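You operate a simulated robot arm through the tools that you are given. There is no shell and no other tool.

You run a simulated robot arm. Do the job below in one go: nothing can be reset, and whatever is moved stays where it is left.

Task
Pour some honey over the oats and stir it in with the wooden spoon.
Fine: jar and spoon go back where they were; the other mixing bowls stay as they are. Set down upright: honey jar.

The check looks at the end state, three seconds after you hand in, the way a careful person would. Anything else that was tipped, shoved, dropped, spilled or broken makes it a failure.

Robot
A 7-joint arm with a two-finger parallel gripper, fixed in place. Base frame: the origin is on the floor under the middle of its stand, x ahead of it, y to its left, z up. Readings come in m, rad, newtons and seconds.
With the tool pointing down near the work surface it reaches from about 0.1 to 0.68 m from the base axis. Its first joint turns from -2.897 to 2.897 rad. Payload 3.91 kg.
The TCP is the grasp point between the finger pads, 0.03 m short of the fingertips. In the tool frame z runs along the fingers and y along their closing line. Largest opening 0.11 m; finger width 0.02, thickness 0.01; the body of the gripper, 0.048 by 0.112 m, starts 0.055 m behind the TCP.
Orientation is that of the tool frame in the base frame, as a unit quaternion [w, x, y, z]. With the fingers straight down and closing along the base's y, the tool's x points along the base's -x, its y along +y and its z along -z.

Tools
- The arm moves only by the tool step_arm. Its argument "targets" is a list of rows, each a list of 7 numbers: the turn, a rotation vector about the tool's x, y, z in rad, then the shift along the tool's x, y, z in m, then the finger opening in m, from 0 to 0.11. In form: [[wx, wy, wz, tx, ty, tz, jaw], ...]. A call has 1 to 20 rows; each row is the pose to reach, as a shift and turn from the pose commanded when the call began, along the tool's axes at that moment. A row lasts 0.2 s, in which the tool goes at most 0.05 m and 0.15 rad; a call with a longer step from one row to the next is refused whole, and so is a gripper value outside its range. A pose out of reach is approached as far as the arm can. The call stops where the force on the tool passes 40 N (or 10 N more than at its start, if that is more) or the arm is blocked; 0.2 s more then pass. Each finger travels about 0.153 m/s and halts on what it meets, pressing with about 23 N; the grip force reading is that of the motor and also rises with nothing between the fingers. The clock runs only during rows and for 0.2 s after the last one: add rows that repeat a pose to give the fingers time. It gives the time, the measured TCP pose, the force on the tool (base axes), the opening and the grip force at its end, in the units of the frame above (readings bear some noise), with the torque about the TCP (base axes, N m) and any sound that the robot's microphone picked up.
- Cameras (640 x 400 px; columns grow to the right, rows downward): "scene" is fixed at [0.2195, 0.6501, 1.6496]; the picture's right is [-0.94, -0.35, 0.00], its down [-0.31, 0.84, -0.45] and it looks along [0.16, -0.42, -0.89] (base axes); focal length 230 px, centre (320, 200). "wrist" rides on the gripper at [0.077, 0.007, -0.115] in the tool frame; the picture's right is [-0.09, 1.00, 0.00], its down [-0.80, -0.07, -0.59] and it looks along [-0.59, -0.05, 0.80] (tool axes); focal length 270 px, centre (320, 200). There is no depth. A picture from a camera that has moved, and an enlarged one, comes with that camera's place and axes in the base frame and with its lens.
- snapshot(camera): a new picture of that camera. No time passes.
- slide_trunk(by): slides the trunk up (or, below 0, down) by that many m; the arm rides with it, the base frame stays. It gives what a move gives, with no picture.
- close_up(camera, box): a new picture of the part [left, top, right, bottom] of that camera's present view, enlarged. No time passes.
- close_job(): hands the job in; it is judged then, once.

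Places have to be worked out from the pictures, the camera data and where the tool is seen. Open the gripper and draw the arm clear of the work before you hand the job in, unless the task says otherwise.

The tools are called as name(argument=value, ...) on one line, values as JSON. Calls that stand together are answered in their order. step_arm: Moves the arm, as the interface text tells. Its arguments: {"type":"object","properties":{"targets":{"type":"array","items":{"type":"array","items":{"type":"number"}}}},"required":["targets"]} The other tools are called the same way: slide_trunk (by) moves the trunk up or down; snapshot (camera) takes a picture; close_up (camera, box) takes an enlarged picture of a part of a camera's view; close_job () hands the job in.

At the start:

```text
time: 0.0
tcp_pos: [0.2683, 0.3116, 1.3121]
tool_rot: [0.0, 0.0, 1.0, 0.0]
force: [0.1, 0.3, 0.3]
torque: [0.04, -0.02, 0.03]
grip_width: 0.11
finger_force: 0.0
trunk travel left (down, up): [-0.575, 0.035]
```

scene: 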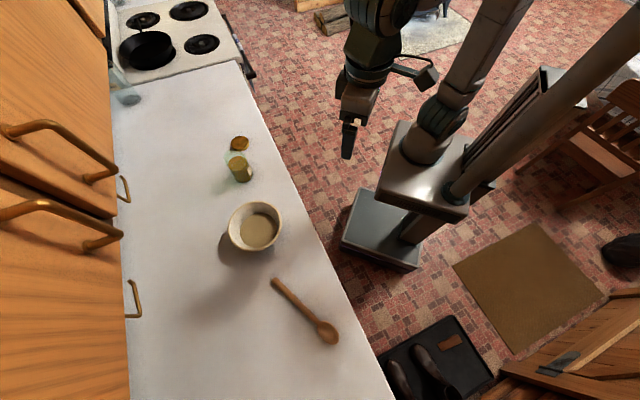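
wrist: 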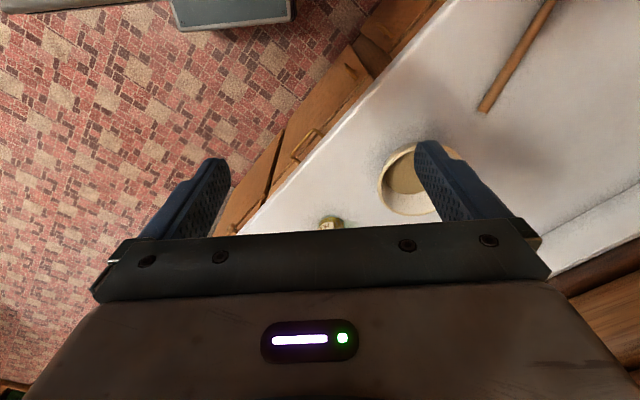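

I'll start by looking closely at the counter: the jar, its lid, the bowl and the spoon.

close_up(camera="scene", box=[200, 120, 300, 190])

close_up(camera="scene", box=[210, 180, 370, 360])

snapshot(camera="scene")

close_up(camera="wrist", box=[280, 120, 560, 260])

```text
5.71 times, centred on (250, 155) of scene
camera zoom: at [0.2195, 0.6501, 1.6496], right [-0.94, -0.35, 0.0], down [-0.31, 0.84, -0.45], along [0.16, -0.42, -0.89], focal length 1312 px, centre (720, 457)
```

zoom: 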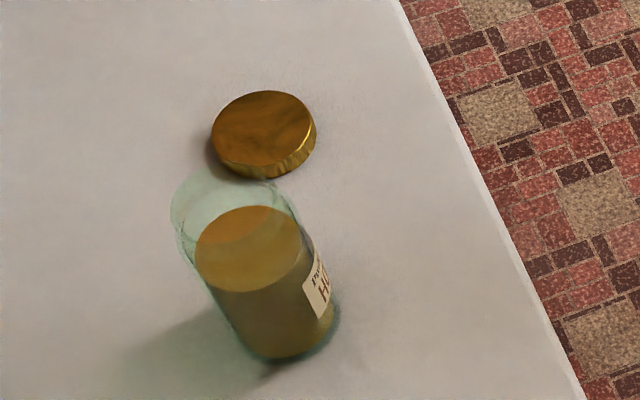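

```text
2.22 times, centred on (290, 270) of scene
camera zoom: at [0.2195, 0.6501, 1.6496], right [-0.94, -0.35, 0.0], down [-0.31, 0.84, -0.45], along [0.16, -0.42, -0.89], focal length 510 px, centre (387, 44)
```

zoom: 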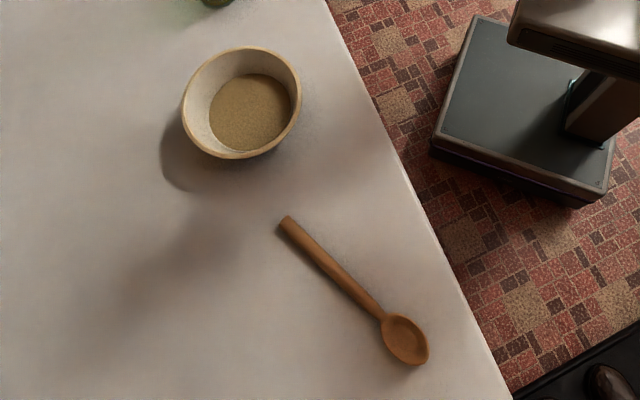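

```text
taken
```

scene: 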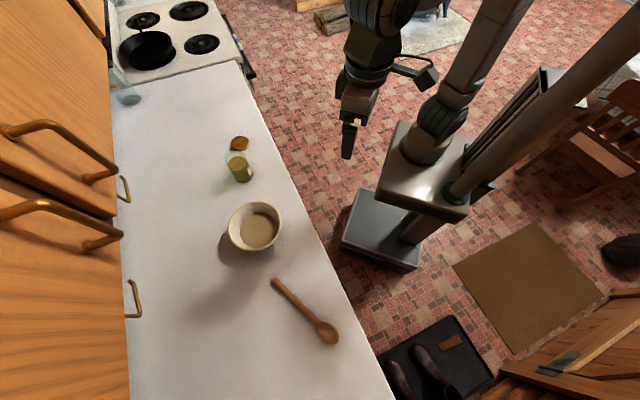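

```text
2.29 times, centred on (420, 190) of wrist
camera zoom: at [0.1931, 0.3189, 1.426], right [0.09, 1.0, 0.0], down [0.8, -0.07, 0.59], along [0.59, -0.05, -0.8], focal length 618 px, centre (91, 223)
```

zoom: 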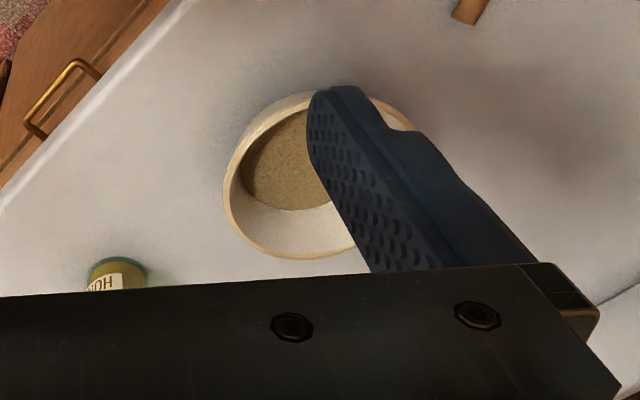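

The jar is already open, with its lid lying beside it. First estimate puts the bowl near (0.5, 0.48), the jar near (0.65, 0.32) and the spoon near (0.3, 0.65). I'll turn the wrist camera towards the counter to refine these.

step_arm(targets=[[0, 0, -0.13, 0, 0, 0, 0.11], [0, 0, -0.26, 0, 0, 0, 0.11], [0, 0, -0.39, 0, 0, 0, 0.11], [0, 0, -0.52, 0, 0, 0, 0.11], [0, 0, -0.65, 0, 0, 0, 0.11], [0, 0, -0.785, 0, 0, 0, 0.11], [0, 0, -0.785, 0, 0, 0, 0.11]])

snapshot(camera="wrist")

snapshot(camera="scene")

```text
time: 1.6
tcp_pos: [0.2693, 0.3115, 1.3129]
tool_rot: [0.0, -0.384, 0.923, 0.0]
force: [-0.6, -0.1, -0.6]
torque: [0.01, 0.01, 0.04]
grip_width: 0.1101
finger_force: 0.0
trunk travel left (down, up): [-0.575, 0.035]
```

```text
taken
camera wrist: at [0.2111, 0.2622, 1.4264], right [-0.64, 0.77, 0.0], down [0.62, 0.52, 0.59], along [0.46, 0.38, -0.8], focal length 270 px, centre (320, 200)
```

wrist: 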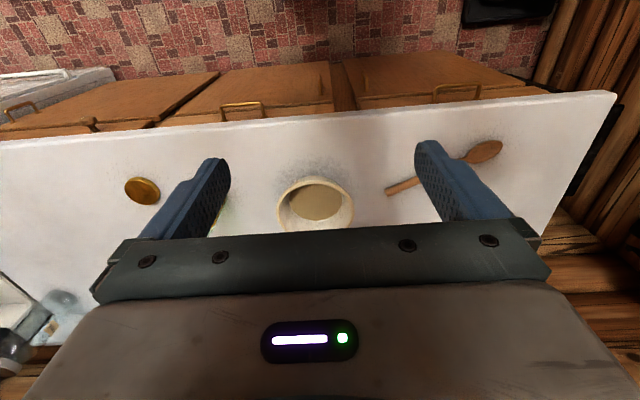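

```text
taken
```

scene: 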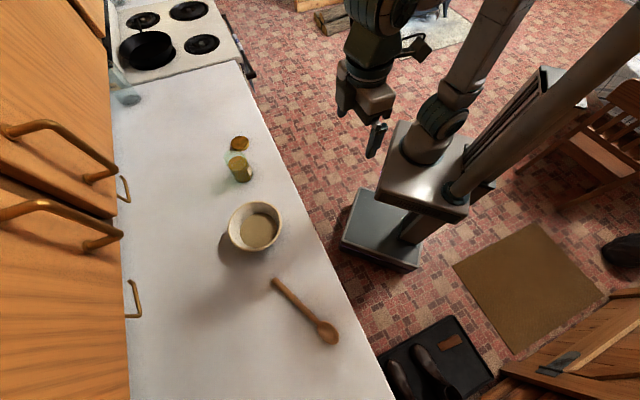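

Combining both views puts the counter at about z = 0.905, the bowl rim centre at about (0.50, 0.49, 0.965), the spoon from (0.188, 0.684) to (0.384, 0.608), and the jar near (0.66, 0.31). I'll move closer to the jar, staying high, to see it properly.

step_arm(targets=[[0, 0, 0.05, -0.008, -0.0287, 0.0229, 0.11], [0, 0, 0.1, -0.016, -0.0574, 0.0457, 0.11], [0, 0, 0.15, -0.0243, -0.086, 0.0686, 0.11], [0, 0, 0.2, -0.0323, -0.1147, 0.0914, 0.11], [0, 0, 0.25, -0.0404, -0.1434, 0.1143, 0.11], [0, 0, 0.3, -0.0485, -0.172, 0.137, 0.11], [0, 0, 0.349, -0.0566, -0.2008, 0.16, 0.11], [0, 0, 0.349, -0.0566, -0.2008, 0.16, 0.11]])

step_arm(targets=[[0, -0.12, 0, 0, 0, 0, 0.11], [0, -0.24, 0, 0, 0, 0, 0.11], [0, -0.36, 0, 0, 0, 0, 0.11], [0, -0.48, 0, 0, 0, 0, 0.11], [0, -0.6, 0, 0, 0, 0, 0.11], [0, -0.72, 0, 0, 0, 0, 0.11], [0, -0.785, 0, 0, 0, 0, 0.11], [0, -0.785, 0, 0, 0, 0, 0.11]])

snapshot(camera="wrist")

snapshot(camera="scene")

```text
time: 3.4
tcp_pos: [0.4501, 0.2085, 1.1505]
tool_rot: [0.0, -0.217, 0.976, -0.001]
force: [-0.1, -0.4, -0.3]
torque: [0.0, 0.01, 0.01]
grip_width: 0.1101
finger_force: 0.2
trunk travel left (down, up): [-0.575, 0.035]
```

```text
time: 5.2
tcp_pos: [0.4502, 0.2085, 1.152]
tool_rot: [0.372, -0.201, 0.902, 0.084]
force: [-0.1, -0.2, -0.1]
torque: [0.01, 0.04, -0.01]
grip_width: 0.1099
finger_force: 0.1
trunk travel left (down, up): [-0.575, 0.035]
```

```text
taken
camera wrist: at [0.3267, 0.1585, 1.1777], right [-0.37, 0.93, 0.06], down [0.16, 0.0, 0.99], along [0.92, 0.37, -0.15], focal length 270 px, centre (320, 200)
```

wrist: 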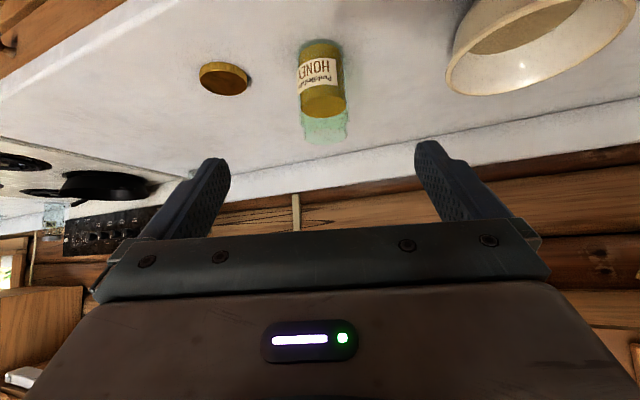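

```text
taken
```

scene: 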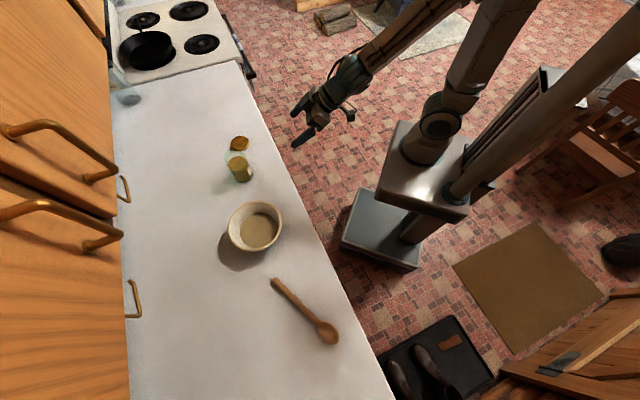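

The tilt is reachable and the jar sits centred ahead of the gripper. I'll zoom in on the jar and the bowl to measure them.

close_up(camera="wrist", box=[240, 20, 400, 160])

close_up(camera="wrist", box=[430, 0, 640, 130])

close_up(camera="scene", box=[215, 130, 265, 190])

close_up(camera="scene", box=[260, 40, 480, 200])

```text
2.86 times, centred on (320, 90) of wrist
camera zoom: at [0.3267, 0.1585, 1.1777], right [-0.37, 0.93, 0.06], down [0.16, 0.0, 0.99], along [0.92, 0.37, -0.15], focal length 772 px, centre (320, 514)
```

zoom: 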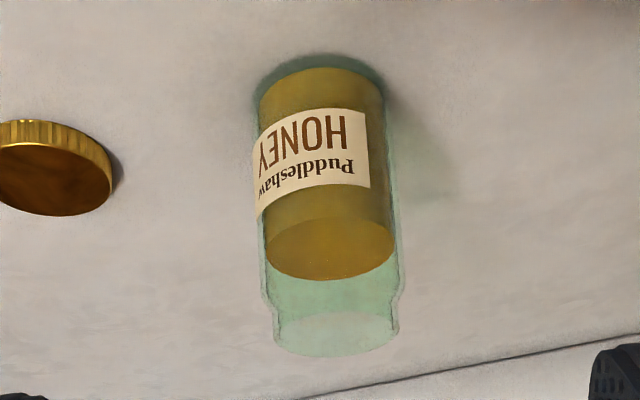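

```text
3.05 times, centred on (535, 65) of wrist
camera zoom: at [0.3267, 0.1585, 1.1777], right [-0.37, 0.93, 0.06], down [0.16, 0.0, 0.99], along [0.92, 0.37, -0.15], focal length 824 px, centre (-335, 611)
```

zoom: 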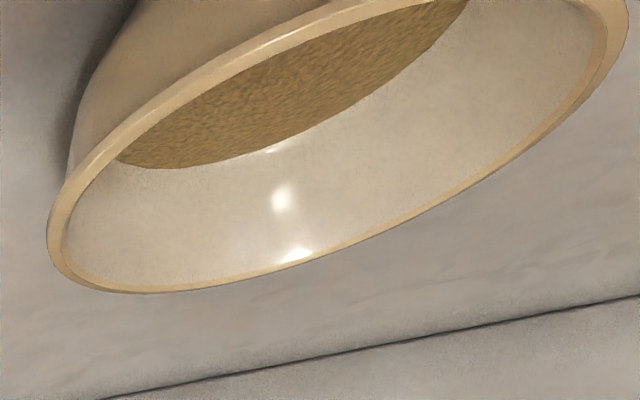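

```text
6.67 times, centred on (240, 160) of scene
camera zoom: at [0.2195, 0.6501, 1.6496], right [-0.94, -0.35, 0.0], down [-0.31, 0.84, -0.45], along [0.16, -0.42, -0.89], focal length 1531 px, centre (853, 467)
```

zoom: 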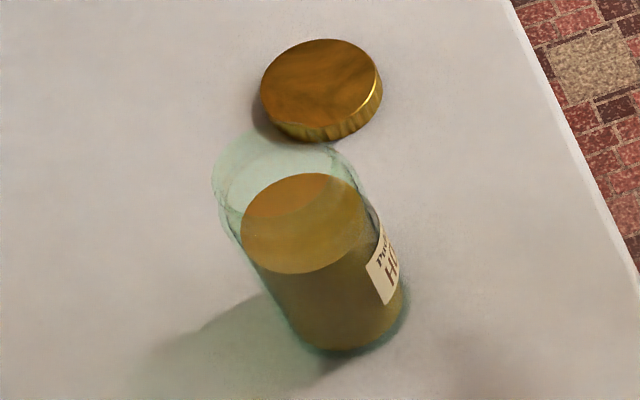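

```text
2.50 times, centred on (370, 120) of scene
camera zoom: at [0.2195, 0.6501, 1.6496], right [-0.94, -0.35, 0.0], down [-0.31, 0.84, -0.45], along [0.16, -0.42, -0.89], focal length 574 px, centre (195, 400)
```

zoom: 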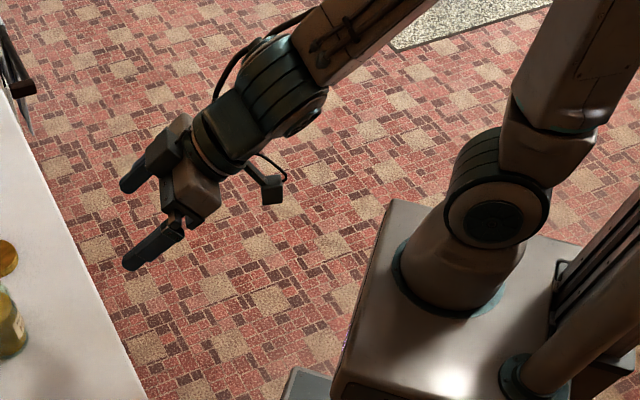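

The jar axis is about (0.66, 0.302), with diameter about 0.068 and height about 0.128, which puts its rim near z = 1.033. It lies almost exactly in the gripper's plane. I'll tilt to 60° from vertical and come down to a standoff.

step_arm(targets=[[0, -0.09, 0, 0.0118, 0, 0.0353, 0.11], [0, -0.18, 0, 0.0236, 0, 0.0707, 0.11], [0, -0.262, 0, 0.0354, 0, 0.106, 0.11], [0, -0.262, 0, 0.0354, 0, 0.106, 0.11]])

snapshot(camera="wrist")

close_up(camera="scene", box=[200, 60, 420, 220])

```text
time: 6.2
tcp_pos: [0.4986, 0.2485, 1.0507]
tool_rot: [0.485, -0.195, 0.846, 0.105]
force: [4.2, -6.9, -0.2]
torque: [0.26, 0.16, 0.53]
grip_width: 0.11
finger_force: 0.1
out of reach, approached as far as the arm can: row 1
trunk travel left (down, up): [-0.575, 0.035]
```

```text
taken
camera wrist: at [0.3722, 0.1941, 1.0403], right [-0.39, 0.92, 0.07], down [-0.07, -0.1, 0.99], along [0.92, 0.38, 0.1], focal length 270 px, centre (320, 200)
```

wrist: 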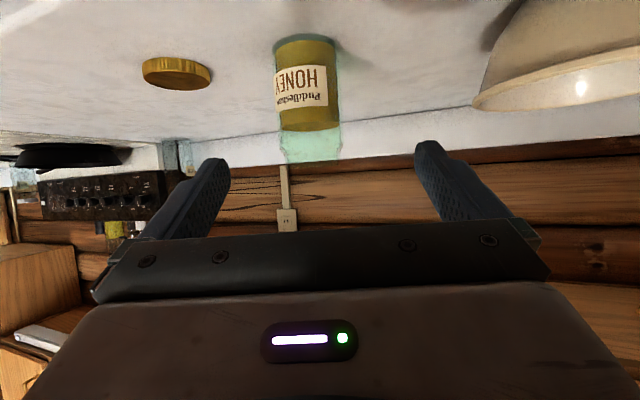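

```text
2.50 times, centred on (310, 140) of scene
camera zoom: at [0.2195, 0.6501, 1.6496], right [-0.94, -0.35, 0.0], down [-0.31, 0.84, -0.45], along [0.16, -0.42, -0.89], focal length 574 px, centre (345, 350)
```

zoom: 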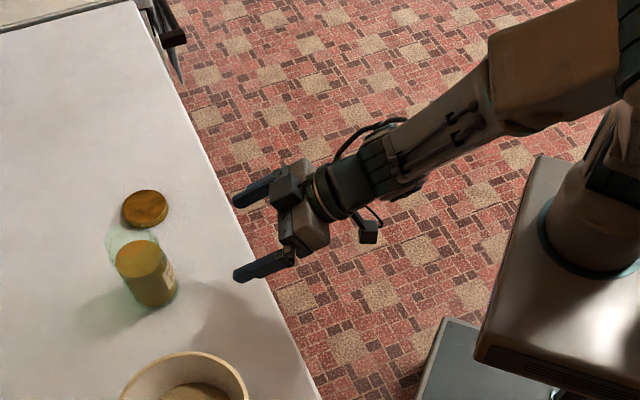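

The reading shows row 1 was out of reach, and the arm sits about 18 mm to the left of the commanded pose with some force showing. I'll hold for a moment to see whether it settles.

step_arm(targets=[[0, 0, 0, 0, 0, 0, 0.11], [0, 0, 0, 0, 0, 0, 0.11]])

snapshot(camera="scene")

```text
time: 6.8
tcp_pos: [0.4964, 0.236, 1.0523]
tool_rot: [0.488, -0.19, 0.845, 0.107]
force: [0.2, 0.1, 0.7]
torque: [-0.02, -0.01, -0.04]
grip_width: 0.1099
finger_force: 0.0
trunk travel left (down, up): [-0.575, 0.035]
```

```text
taken
```

scene: 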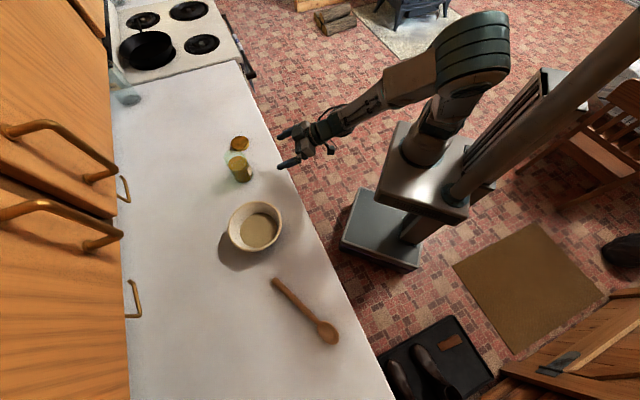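

step_arm(targets=[[0, 0, 0, 0, 0, 0, 0.11], [0, 0, 0, 0, 0, 0, 0.11], [0, 0, 0, 0, 0, 0, 0.11]])

close_up(camera="wrist", box=[240, 20, 400, 180])

```text
time: 7.6
tcp_pos: [0.4986, 0.2314, 1.0515]
tool_rot: [0.488, -0.188, 0.846, 0.108]
force: [-0.2, 0.6, -0.3]
torque: [0.03, 0.01, 0.01]
grip_width: 0.1099
finger_force: 0.0
trunk travel left (down, up): [-0.575, 0.035]
```

```text
2.50 times, centred on (320, 100) of wrist
camera zoom: at [0.3715, 0.1781, 1.042], right [-0.38, 0.92, 0.08], down [-0.07, -0.11, 0.99], along [0.92, 0.37, 0.11], focal length 676 px, centre (320, 450)
```

zoom: 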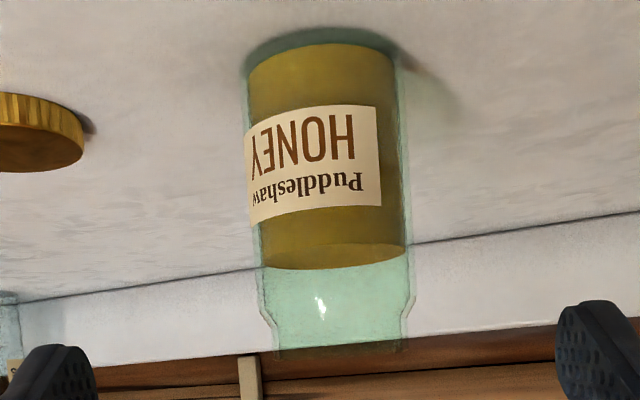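

It settled at the commanded pose. The jar axis is about 0.175 m ahead and centred between the fingers. I'll lower to z ≈ 0.997 and close most of the distance.

step_arm(targets=[[0, 0, 0, 0.0063, 0, 0.044, 0.11], [0, 0, 0, 0.0126, 0.001, 0.0881, 0.11], [0, 0, 0, -0.0074, 0.002, 0.1228, 0.11], [0, 0, 0, -0.0074, 0.002, 0.1228, 0.11], [0, 0, 0, -0.0074, 0.002, 0.1228, 0.11]])

snapshot(camera="wrist")

close_up(camera="scene", box=[200, 100, 320, 200])

```text
time: 8.8
tcp_pos: [0.5938, 0.2785, 0.999]
tool_rot: [0.489, -0.188, 0.845, 0.108]
force: [-0.3, 0.1, 0.3]
torque: [0.01, 0.02, -0.06]
grip_width: 0.11
finger_force: 0.1
trunk travel left (down, up): [-0.575, 0.035]
```

```text
taken
camera wrist: at [0.4685, 0.2271, 0.9882], right [-0.38, 0.92, 0.08], down [-0.07, -0.11, 0.99], along [0.92, 0.37, 0.11], focal length 270 px, centre (320, 200)
```

wrist: 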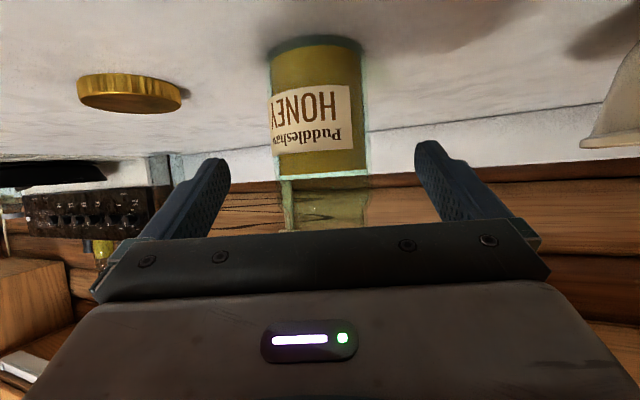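

```text
4.00 times, centred on (260, 150) of scene
camera zoom: at [0.2195, 0.6501, 1.6496], right [-0.94, -0.35, 0.0], down [-0.31, 0.84, -0.45], along [0.16, -0.42, -0.89], focal length 918 px, centre (560, 400)
```

zoom: 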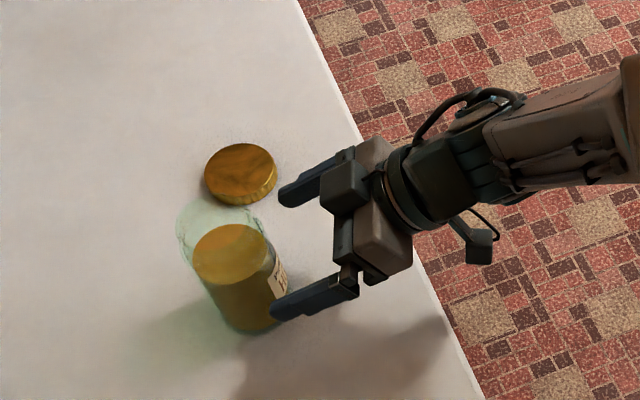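

The jar is centred between the fingers, with about 0.068 m left to go. I'll advance the last 0.062 m with the fingers open.

step_arm(targets=[[0, 0, 0, -0.0155, 0, 0.0269, 0.11], [0, 0, 0, -0.031, 0, 0.0537, 0.11], [0, 0, 0, -0.031, 0, 0.0537, 0.11], [0, 0, 0, -0.031, 0, 0.0537, 0.11]])

snapshot(camera="wrist")

close_up(camera="scene", box=[200, 100, 320, 200])

```text
time: 9.8
tcp_pos: [0.6502, 0.3042, 0.9977]
tool_rot: [0.488, -0.188, 0.845, 0.109]
force: [0.1, 0.1, 0.2]
torque: [0.01, 0.01, -0.03]
grip_width: 0.11
finger_force: 0.0
trunk travel left (down, up): [-0.575, 0.035]
```

```text
taken
camera wrist: at [0.5241, 0.2522, 0.9869], right [-0.38, 0.92, 0.08], down [-0.07, -0.11, 0.99], along [0.92, 0.37, 0.11], focal length 270 px, centre (320, 200)
```

wrist: 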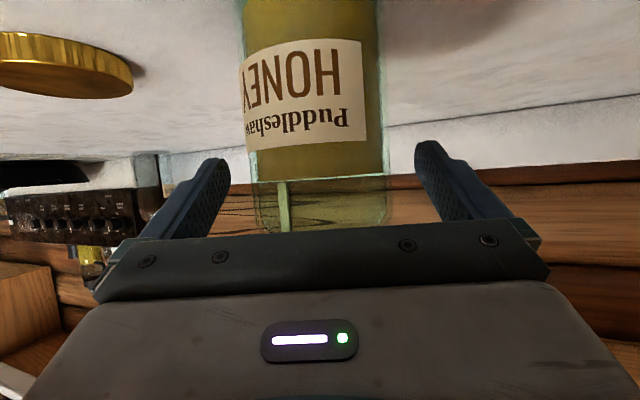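

```text
4.00 times, centred on (260, 150) of scene
camera zoom: at [0.2195, 0.6501, 1.6496], right [-0.94, -0.35, 0.0], down [-0.31, 0.84, -0.45], along [0.16, -0.42, -0.89], focal length 918 px, centre (560, 400)
```

zoom: 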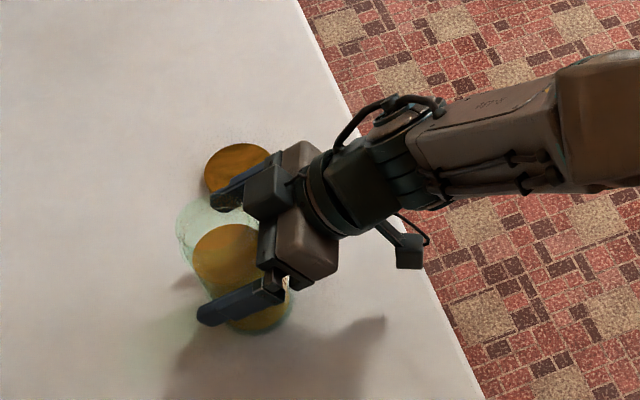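

The jar sits between the pads with its axis near the TCP and is laterally centred. I'll close the fingers on it and hold the pose.

step_arm(targets=[[0, 0, 0, 0, 0, 0, 0.09], [0, 0, 0, 0, 0, 0, 0.075], [0, 0, 0, 0, 0, 0, 0.06], [0, 0, 0, 0, 0, 0, 0.05], [0, 0, 0, 0, 0, 0, 0.05]])

snapshot(camera="wrist")

```text
time: 11.0
tcp_pos: [0.6508, 0.3037, 0.9989]
tool_rot: [0.488, -0.188, 0.845, 0.109]
force: [-0.5, 1.4, 0.9]
torque: [-0.11, -0.03, 0.03]
grip_width: 0.0695
finger_force: 23.3
trunk travel left (down, up): [-0.575, 0.035]
```

```text
taken
camera wrist: at [0.524, 0.2525, 0.987], right [-0.38, 0.92, 0.08], down [-0.07, -0.11, 0.99], along [0.92, 0.37, 0.11], focal length 270 px, centre (320, 200)
```

wrist: 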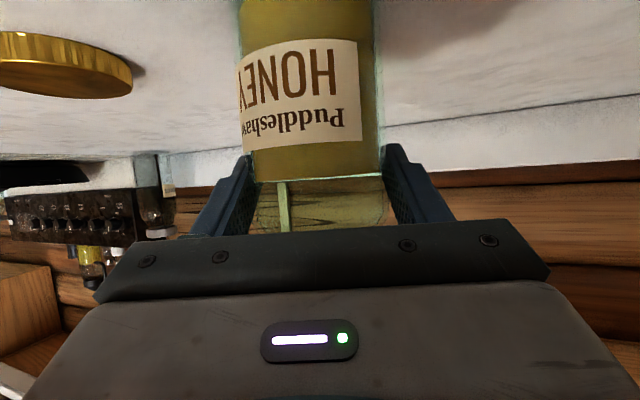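

The jar is gripped at 0.0695 m with about 23 N. I'll lift it straight up by 0.15 m.

step_arm(targets=[[0, 0, 0, -0.013, 0, -0.0075, 0.05], [0, 0, 0, -0.0346, 0, -0.02, 0.05], [0, 0, 0, -0.0606, 0, -0.035, 0.05], [0, 0, 0, -0.0866, 0, -0.05, 0.05], [0, 0, 0, -0.1126, 0, -0.065, 0.05], [0, 0, 0, -0.1299, 0, -0.075, 0.05], [0, 0, 0, -0.1299, 0, -0.075, 0.05], [0, 0, 0, -0.1299, 0, -0.075, 0.05]])

snapshot(camera="wrist")

snapshot(camera="scene")

```text
time: 12.8
tcp_pos: [0.6518, 0.3082, 1.1471]
tool_rot: [0.487, -0.188, 0.846, 0.109]
force: [0.5, 0.2, -7.1]
torque: [-0.01, 0.02, -0.01]
grip_width: 0.0698
finger_force: 22.9
trunk travel left (down, up): [-0.575, 0.035]
```

```text
taken
camera wrist: at [0.5258, 0.2547, 1.1367], right [-0.38, 0.92, 0.08], down [-0.07, -0.11, 0.99], along [0.92, 0.37, 0.11], focal length 270 px, centre (320, 200)
```

wrist: 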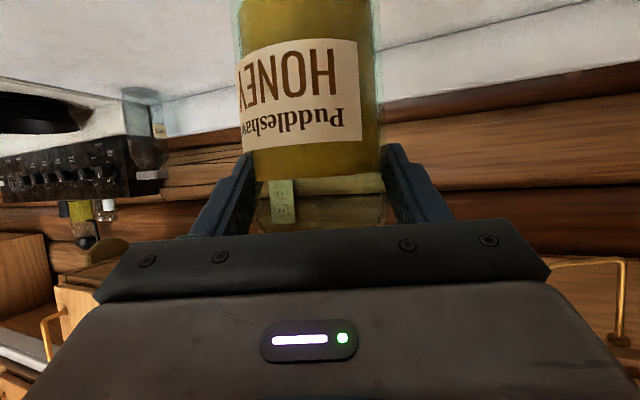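

```text
taken
```

scene: 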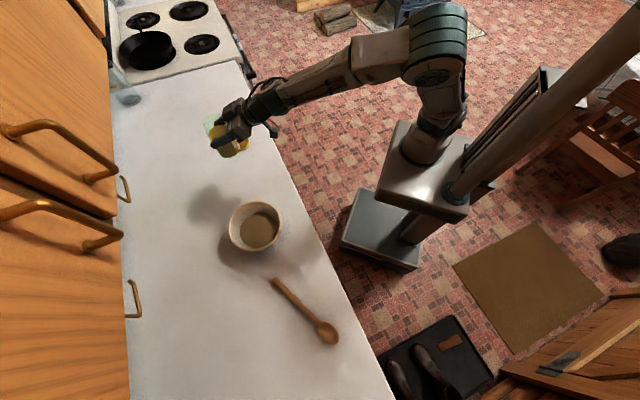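

The lift held, and the jar weighs about 7 N. I'll carry it upright to just right of the bowl centre, staying high and turning the tool by +18°.

step_arm(targets=[[-0.02, 0, -0.0115, 0.0018, 0.0143, -0.003, 0.05], [-0.054, 0, -0.0314, 0.0048, 0.0389, -0.0082, 0.05], [-0.0888, 0, -0.0513, 0.0078, 0.0636, -0.0135, 0.05], [-0.123, 0, -0.071, 0.0108, 0.0882, -0.0187, 0.05], [-0.157, 0, -0.0907, 0.0138, 0.1126, -0.0238, 0.05], [-0.191, 0, -0.1105, 0.0168, 0.137, -0.029, 0.05], [-0.226, 0, -0.1302, 0.0198, 0.1616, -0.0342, 0.05], [-0.255, 0, -0.147, 0.0223, 0.1822, -0.0386, 0.05], [-0.272, 0, -0.157, 0.0238, 0.1946, -0.0412, 0.05], [-0.272, 0, -0.157, 0.0238, 0.1946, -0.0412, 0.05], [-0.272, 0, -0.157, 0.0238, 0.1946, -0.0412, 0.05]])

snapshot(camera="wrist")

snapshot(camera="scene")

```text
time: 15.2
tcp_pos: [0.526, 0.463, 1.1483]
tool_rot: [0.465, -0.318, 0.806, 0.183]
force: [0.4, 0.0, -6.4]
torque: [-0.04, 0.04, 0.02]
grip_width: 0.0695
finger_force: 23.1
trunk travel left (down, up): [-0.575, 0.035]
```

```text
taken
camera wrist: at [0.4216, 0.3739, 1.1372], right [-0.65, 0.76, 0.08], down [-0.03, -0.13, 0.99], along [0.76, 0.64, 0.11], focal length 270 px, centre (320, 200)
```

wrist: 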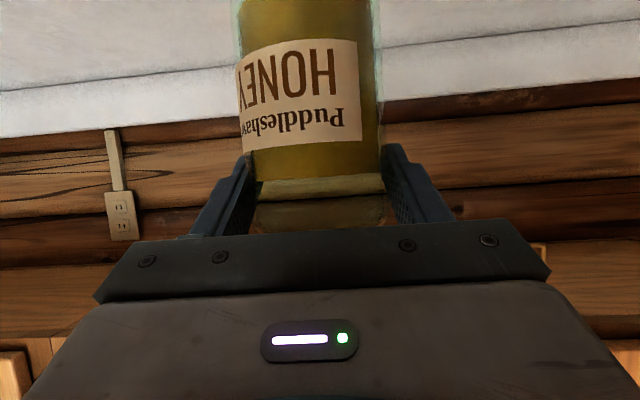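

```text
taken
```

scene: 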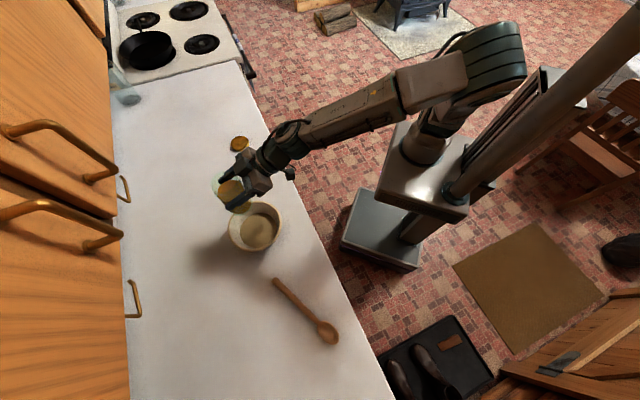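

The jar is over the right side of the bowl and steady. I'll start tilting it to the left about the horizontal outward axis, to about 34° (below the flow angle), while lowering by 0.045 m.

step_arm(targets=[[0.05, 0, -0.0866, 0.0065, 0, 0.0038, 0.05], [0.1, 0, -0.1732, 0.013, 0, 0.0075, 0.05], [0.15, 0, -0.2598, 0.0195, 0, 0.0113, 0.05], [0.2, 0, -0.3464, 0.026, 0, 0.015, 0.05], [0.25, 0, -0.433, 0.0325, 0, 0.0188, 0.05], [0.3, 0, -0.52, 0.039, 0, 0.0225, 0.05], [0.3, 0, -0.52, 0.039, 0, 0.0225, 0.05], [0.3, 0, -0.52, 0.039, 0, 0.0225, 0.05]])

snapshot(camera="wrist")

close_up(camera="scene", box=[180, 120, 340, 270])

```text
time: 17.0
tcp_pos: [0.525, 0.4641, 1.1029]
tool_rot: [0.538, -0.442, 0.715, -0.064]
force: [-0.2, 0.0, -5.6]
torque: [0.03, 0.09, 0.05]
grip_width: 0.07
finger_force: 22.6
trunk travel left (down, up): [-0.575, 0.035]
```

```text
taken
camera wrist: at [0.426, 0.3691, 1.0893], right [-0.56, 0.66, -0.5], down [-0.43, 0.29, 0.86], along [0.71, 0.69, 0.12], focal length 270 px, centre (320, 200)
```

wrist: 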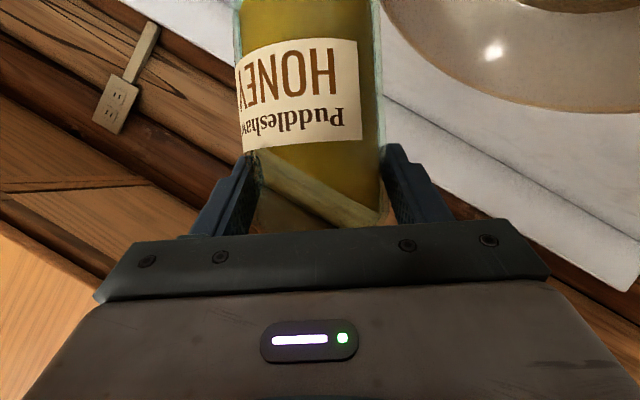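

```text
2.67 times, centred on (260, 195) of scene
camera zoom: at [0.2195, 0.6501, 1.6496], right [-0.94, -0.35, 0.0], down [-0.31, 0.84, -0.45], along [0.16, -0.42, -0.89], focal length 612 px, centre (480, 213)
```

zoom: 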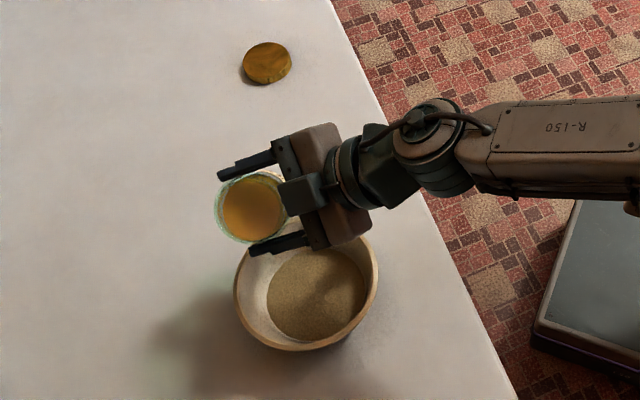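

The lip projects over the middle of the oats. I'll keep tilting, to about 60°, and look again.

step_arm(targets=[[0.05, 0, -0.0866, 0, 0, 0, 0.05], [0.1, 0, -0.1732, 0, 0, 0, 0.05], [0.15, 0, -0.2598, 0, 0, 0, 0.05], [0.2, 0, -0.3464, 0, 0, 0, 0.05], [0.225, 0, -0.39, 0, 0, 0, 0.05], [0.225, 0, -0.39, 0, 0, 0, 0.05]])

close_up(camera="scene", box=[180, 120, 340, 270])

snapshot(camera="wrist")

```text
time: 18.4
tcp_pos: [0.5268, 0.4623, 1.1014]
tool_rot: [0.561, -0.508, 0.605, -0.246]
force: [-0.4, 0.3, -5.5]
torque: [0.1, 0.15, -0.05]
grip_width: 0.0698
finger_force: 23.2
trunk travel left (down, up): [-0.575, 0.035]
```

```text
2.67 times, centred on (260, 195) of scene
camera zoom: at [0.2195, 0.6501, 1.6496], right [-0.94, -0.35, 0.0], down [-0.31, 0.84, -0.45], along [0.16, -0.42, -0.89], focal length 612 px, centre (480, 213)
```

zoom: 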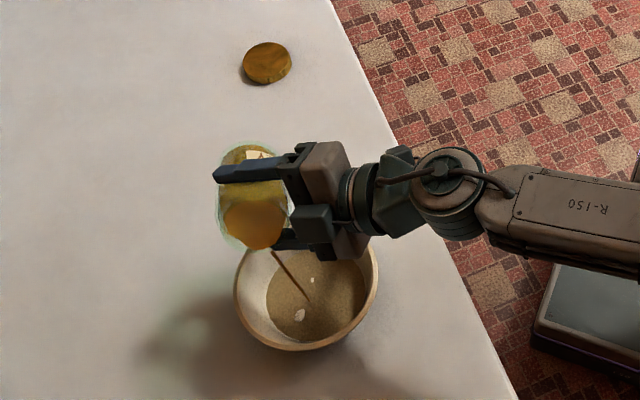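

```text
taken
camera wrist: at [0.4299, 0.3656, 1.0906], right [-0.35, 0.44, -0.83], down [-0.65, 0.53, 0.55], along [0.68, 0.73, 0.1], focal length 270 px, centre (320, 200)
```

wrist: 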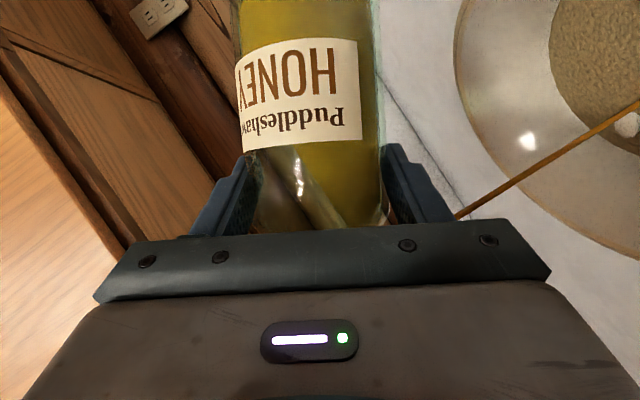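

A thin stream of honey is already landing near the middle of the oats. I'll hold this tilt for about a second and watch how much lands.

step_arm(targets=[[0, 0, 0, 0, 0, 0, 0.05], [0, 0, 0, 0, 0, 0, 0.05], [0, 0, 0, 0, 0, 0, 0.05], [0, 0, 0, 0, 0, 0, 0.05], [0, 0, 0, 0, 0, 0, 0.05]])

close_up(camera="scene", box=[180, 120, 340, 270])

close_up(camera="wrist", box=[400, 0, 640, 240])

```text
time: 19.6
tcp_pos: [0.5253, 0.4628, 1.1024]
tool_rot: [0.562, -0.508, 0.605, -0.246]
force: [0.1, -0.1, -6.0]
torque: [0.1, 0.11, -0.01]
grip_width: 0.0696
finger_force: 22.6
trunk travel left (down, up): [-0.575, 0.035]
```

```text
2.67 times, centred on (260, 195) of scene
camera zoom: at [0.2195, 0.6501, 1.6496], right [-0.94, -0.35, 0.0], down [-0.31, 0.84, -0.45], along [0.16, -0.42, -0.89], focal length 612 px, centre (480, 213)
```

zoom: 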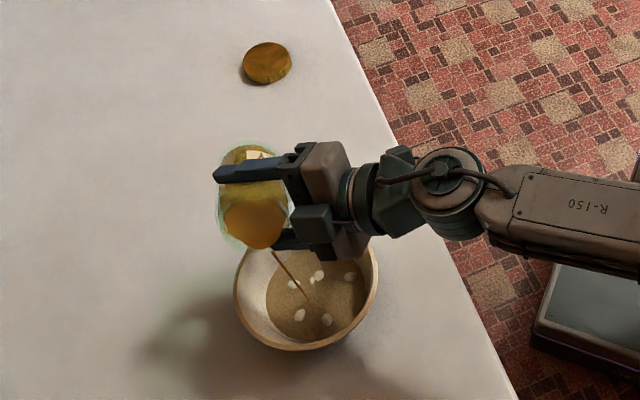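

```text
1.67 times, centred on (520, 120) of wrist
camera zoom: at [0.4299, 0.3655, 1.0905], right [-0.35, 0.44, -0.83], down [-0.65, 0.53, 0.55], along [0.68, 0.73, 0.1], focal length 450 px, centre (-13, 333)
```

zoom: 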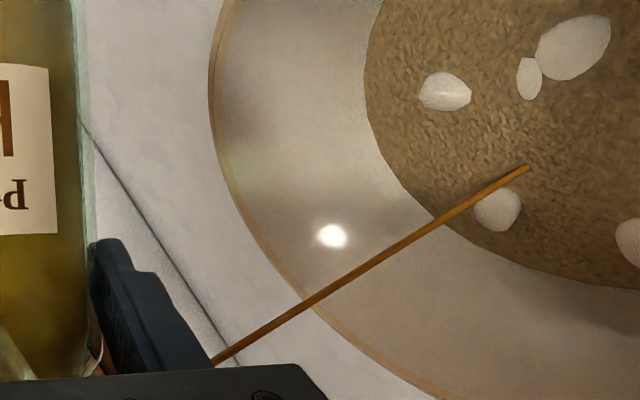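

Pale blobs of honey are appearing on the oats, all inside the bowl. I'll pour for about two more seconds at this gentle rate.

step_arm(targets=[[0.02, 0, -0.035, 0, 0, 0, 0.05], [0.04, 0, -0.07, 0, 0, 0, 0.05], [0.06, 0, -0.104, 0, 0, 0, 0.05], [0.06, 0, -0.104, 0, 0, 0, 0.05], [0.06, 0, -0.104, 0, 0, 0, 0.05], [0.06, 0, -0.104, 0, 0, 0, 0.05], [0.06, 0, -0.104, 0, 0, 0, 0.05], [0.06, 0, -0.104, 0, 0, 0, 0.05], [0.06, 0, -0.104, 0, 0, 0, 0.05], [0.06, 0, -0.104, 0, 0, 0, 0.05]])

close_up(camera="scene", box=[180, 120, 340, 270])

snapshot(camera="wrist")

```text
time: 21.8
tcp_pos: [0.5259, 0.4611, 1.102]
tool_rot: [0.562, -0.522, 0.571, -0.292]
force: [0.2, -0.2, -5.8]
torque: [0.13, 0.11, -0.02]
grip_width: 0.07
finger_force: 23.2
trunk travel left (down, up): [-0.575, 0.035]
```

```text
2.67 times, centred on (260, 195) of scene
camera zoom: at [0.2195, 0.6501, 1.6496], right [-0.94, -0.35, 0.0], down [-0.31, 0.84, -0.45], along [0.16, -0.42, -0.89], focal length 612 px, centre (480, 213)
```

zoom: 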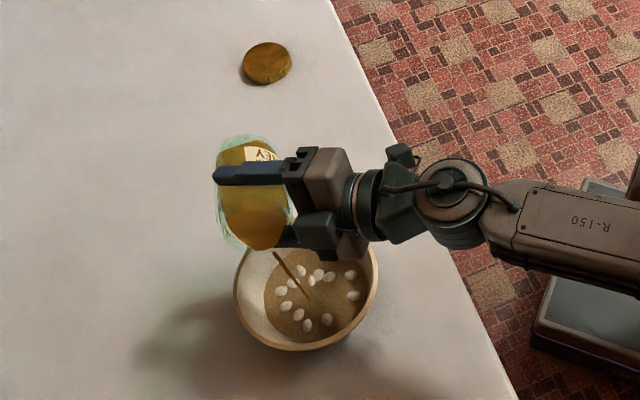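

```text
taken
camera wrist: at [0.4309, 0.3642, 1.0912], right [-0.28, 0.36, -0.89], down [-0.69, 0.57, 0.45], along [0.67, 0.74, 0.09], focal length 270 px, centre (320, 200)
```

wrist: 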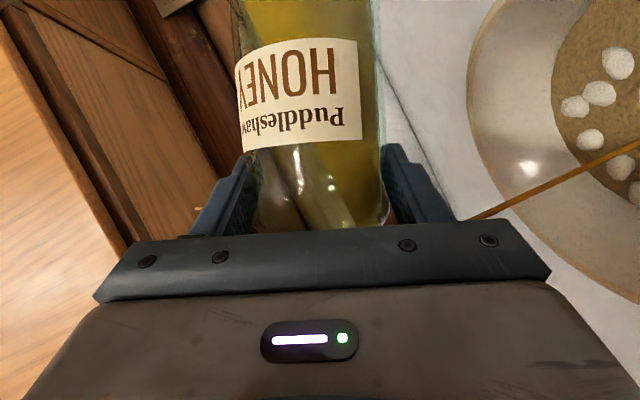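

About 14 blobs are now spread over the oats, which looks like a sensible amount. I'll tilt the jar back upright in place over the bowl so any last drops fall in.

step_arm(targets=[[-0.065, 0, 0.1126, 0, 0, 0, 0.05], [-0.13, 0, 0.2252, 0, 0, 0, 0.05], [-0.195, 0, 0.3377, 0, 0, 0, 0.05], [-0.26, 0, 0.4503, 0, 0, 0, 0.05], [-0.325, 0, 0.5629, 0, 0, 0, 0.05], [-0.39, 0, 0.6755, 0, 0, 0, 0.05], [-0.455, 0, 0.7881, 0, 0, 0, 0.05], [-0.52, 0, 0.9006, 0, 0, 0, 0.05], [-0.585, 0, 1.014, 0, 0, 0, 0.05], [-0.585, 0, 1.014, 0, 0, 0, 0.05], [-0.585, 0, 1.014, 0, 0, 0, 0.05], [-0.585, 0, 1.014, 0, 0, 0, 0.05]])

snapshot(camera="wrist")

close_up(camera="scene", box=[180, 120, 340, 270])

```text
time: 24.4
tcp_pos: [0.5249, 0.4635, 1.1019]
tool_rot: [0.464, -0.318, 0.806, 0.183]
force: [0.3, 0.2, -4.3]
torque: [-0.01, 0.02, 0.0]
grip_width: 0.0697
finger_force: 22.3
trunk travel left (down, up): [-0.575, 0.035]
```

```text
taken
camera wrist: at [0.4221, 0.3736, 1.0919], right [-0.65, 0.76, 0.08], down [-0.03, -0.13, 0.99], along [0.76, 0.64, 0.11], focal length 270 px, centre (320, 200)
```

wrist: 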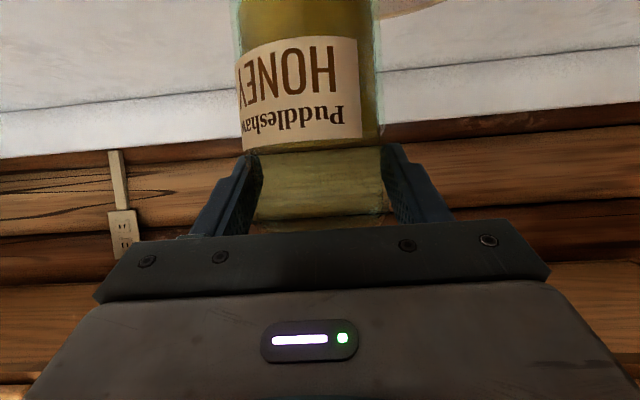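

```text
2.67 times, centred on (260, 195) of scene
camera zoom: at [0.2195, 0.6501, 1.6496], right [-0.94, -0.35, 0.0], down [-0.31, 0.84, -0.45], along [0.16, -0.42, -0.89], focal length 612 px, centre (480, 213)
```

zoom: 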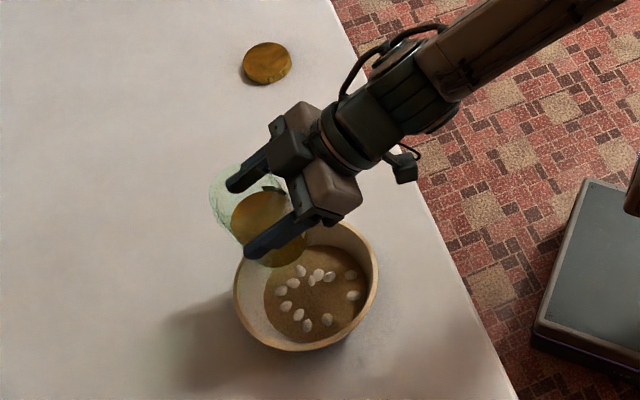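

The jar is upright and its honey level has dropped by roughly 1.5 cm, so a fair amount went in. I'll raise it and carry it back to above its original spot.

step_arm(targets=[[0, 0, 0, -0.0195, 0, -0.0113, 0.05], [0, 0, 0, -0.039, 0, -0.0225, 0.05], [0.0302, 0, 0.0174, -0.0382, -0.0222, -0.0239, 0.05], [0.0604, 0, 0.0349, -0.0374, -0.0444, -0.0253, 0.05], [0.0907, 0, 0.0523, -0.0365, -0.0666, -0.0268, 0.05], [0.1209, 0, 0.0698, -0.0357, -0.0888, -0.0282, 0.05], [0.1511, 0, 0.0872, -0.0349, -0.1109, -0.0296, 0.05], [0.1813, 0, 0.1047, -0.0341, -0.1331, -0.031, 0.05], [0.2116, 0, 0.1221, -0.0332, -0.1553, -0.0325, 0.05], [0.2418, 0, 0.1396, -0.0324, -0.1775, -0.0339, 0.05], [0.272, 0, 0.157, -0.0316, -0.1997, -0.0353, 0.05], [0.272, 0, 0.157, -0.0316, -0.1997, -0.0353, 0.05], [0.272, 0, 0.157, -0.0316, -0.1997, -0.0353, 0.05]])

snapshot(camera="wrist")

snapshot(camera="scene")

```text
time: 27.2
tcp_pos: [0.653, 0.3067, 1.1477]
tool_rot: [0.488, -0.188, 0.845, 0.109]
force: [-0.5, 0.0, -4.7]
torque: [-0.02, 0.06, -0.04]
grip_width: 0.0698
finger_force: 23.1
trunk travel left (down, up): [-0.575, 0.035]
```

```text
taken
camera wrist: at [0.5264, 0.2539, 1.1369], right [-0.38, 0.92, 0.08], down [-0.07, -0.11, 0.99], along [0.92, 0.37, 0.11], focal length 270 px, centre (320, 200)
```

wrist: 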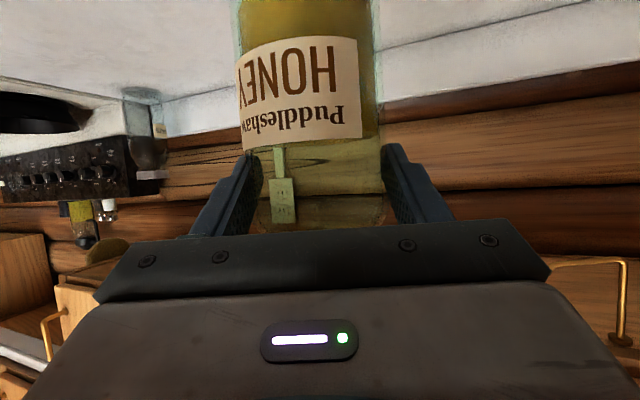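

```text
taken
```

scene: 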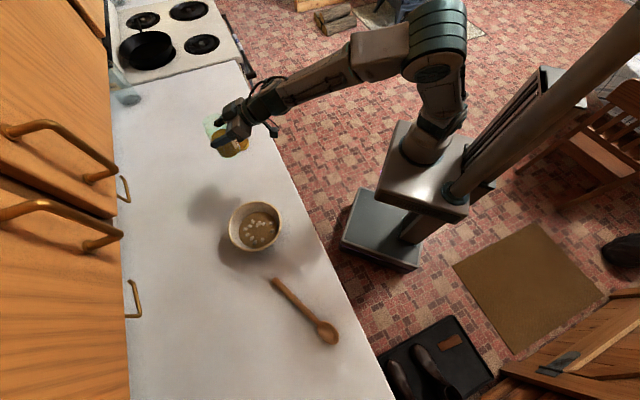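

The jar is back above its spot in the original orientation, with no slip visible. I'll lower it, slowly at the end.

step_arm(targets=[[0, 0, 0, 0.026, 0, 0.015, 0.05], [0, 0, 0, 0.052, 0, 0.03, 0.05], [0, 0, 0, 0.0779, 0, 0.045, 0.05], [0, 0, 0, 0.1039, 0, 0.06, 0.05], [0, 0, 0, 0.1169, 0, 0.0675, 0.05], [0, 0, 0, 0.1239, 0, 0.0715, 0.05], [0, 0, 0, 0.1269, 0, 0.0733, 0.05], [0, 0, 0, 0.1286, 0, 0.0743, 0.05], [0, 0, 0, 0.1286, 0, 0.0743, 0.05]])

snapshot(camera="wrist")

close_up(camera="scene", box=[200, 100, 320, 200])

```text
time: 29.2
tcp_pos: [0.6507, 0.304, 0.9993]
tool_rot: [0.489, -0.187, 0.845, 0.107]
force: [0.0, -0.1, -4.6]
torque: [0.0, 0.02, -0.01]
grip_width: 0.07
finger_force: 23.5
trunk travel left (down, up): [-0.575, 0.035]
```

```text
taken
camera wrist: at [0.5245, 0.2535, 0.9885], right [-0.38, 0.92, 0.08], down [-0.07, -0.11, 0.99], along [0.92, 0.37, 0.11], focal length 270 px, centre (320, 200)
```

wrist: 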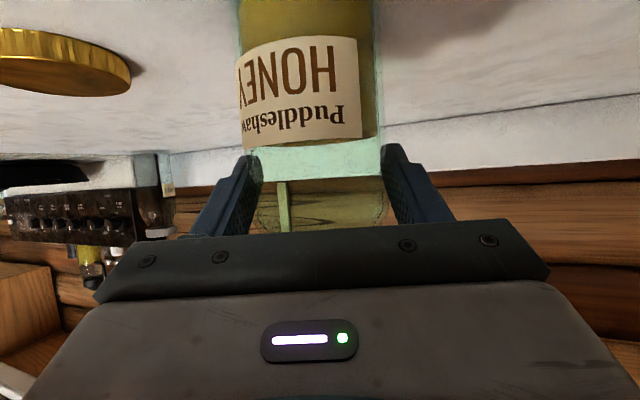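

```text
4.00 times, centred on (260, 150) of scene
camera zoom: at [0.2195, 0.6501, 1.6496], right [-0.94, -0.35, 0.0], down [-0.31, 0.84, -0.45], along [0.16, -0.42, -0.89], focal length 918 px, centre (560, 400)
```

zoom: 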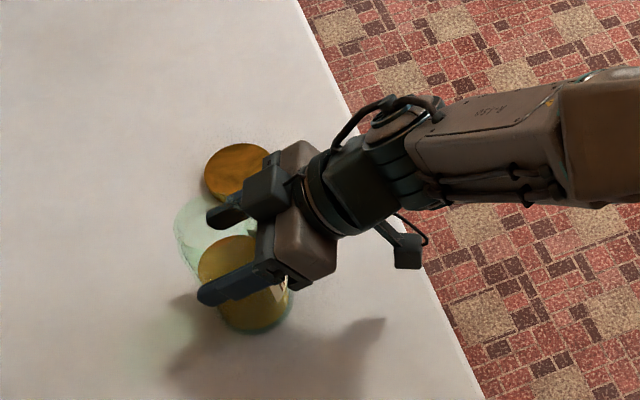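

Still bearing the jar's weight, so it is about 1–2 mm above the counter. I'll creep down.

step_arm(targets=[[0, 0, 0, 0.0009, 0, 0.0005, 0.05], [0, 0, 0, 0.0016, 0, 0.0009, 0.05], [0, 0, 0, 0.0022, 0, 0.0013, 0.05], [0, 0, 0, 0.0022, 0, 0.0013, 0.05]])

```text
time: 30.2
tcp_pos: [0.6519, 0.3052, 0.9989]
tool_rot: [0.489, -0.187, 0.845, 0.109]
force: [0.8, -1.0, 13.8]
torque: [-0.28, 0.18, 0.02]
grip_width: 0.0696
finger_force: 23.8
trunk travel left (down, up): [-0.575, 0.035]
```

It's touching down, with about 14 N pressing. I'll ease up 1 mm to relieve that, then open the fingers.

step_arm(targets=[[0, 0, 0, -0.0009, 0, -0.0005, 0.05], [0, 0, 0, -0.0009, 0, -0.0005, 0.05], [0, 0, 0, -0.0009, 0, -0.0005, 0.072], [0, 0, 0, -0.0009, 0, -0.0005, 0.08], [0, 0, 0, -0.0009, 0, -0.0005, 0.095], [0, 0, 0, -0.0009, 0, -0.0005, 0.11], [0, 0, 0, -0.0009, 0, -0.0005, 0.11], [0, 0, 0, -0.0009, 0, -0.0005, 0.11]])

snapshot(camera="wrist")

close_up(camera="scene", box=[200, 100, 320, 200])

```text
time: 32.0
tcp_pos: [0.6498, 0.3069, 0.9976]
tool_rot: [0.488, -0.188, 0.845, 0.109]
force: [0.2, 0.2, -0.5]
torque: [0.01, -0.01, 0.0]
grip_width: 0.1102
finger_force: 0.1
trunk travel left (down, up): [-0.575, 0.035]
```

```text
taken
camera wrist: at [0.5243, 0.254, 0.9869], right [-0.38, 0.92, 0.08], down [-0.07, -0.11, 0.99], along [0.92, 0.37, 0.11], focal length 270 px, centre (320, 200)
```

wrist: 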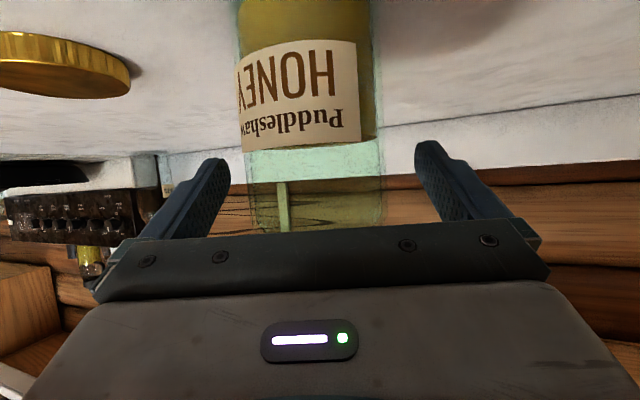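

```text
4.00 times, centred on (260, 150) of scene
camera zoom: at [0.2195, 0.6501, 1.6496], right [-0.94, -0.35, 0.0], down [-0.31, 0.84, -0.45], along [0.16, -0.42, -0.89], focal length 918 px, centre (560, 400)
```

zoom: 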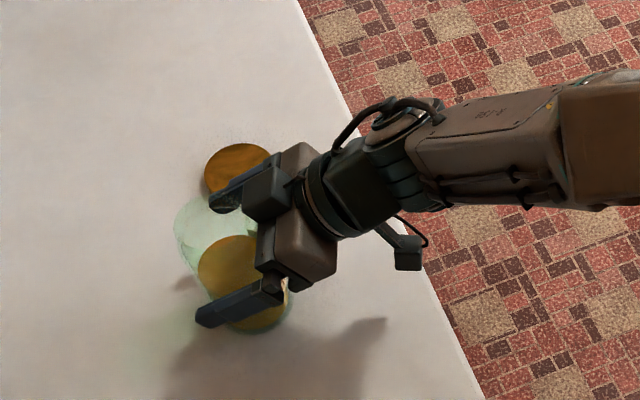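

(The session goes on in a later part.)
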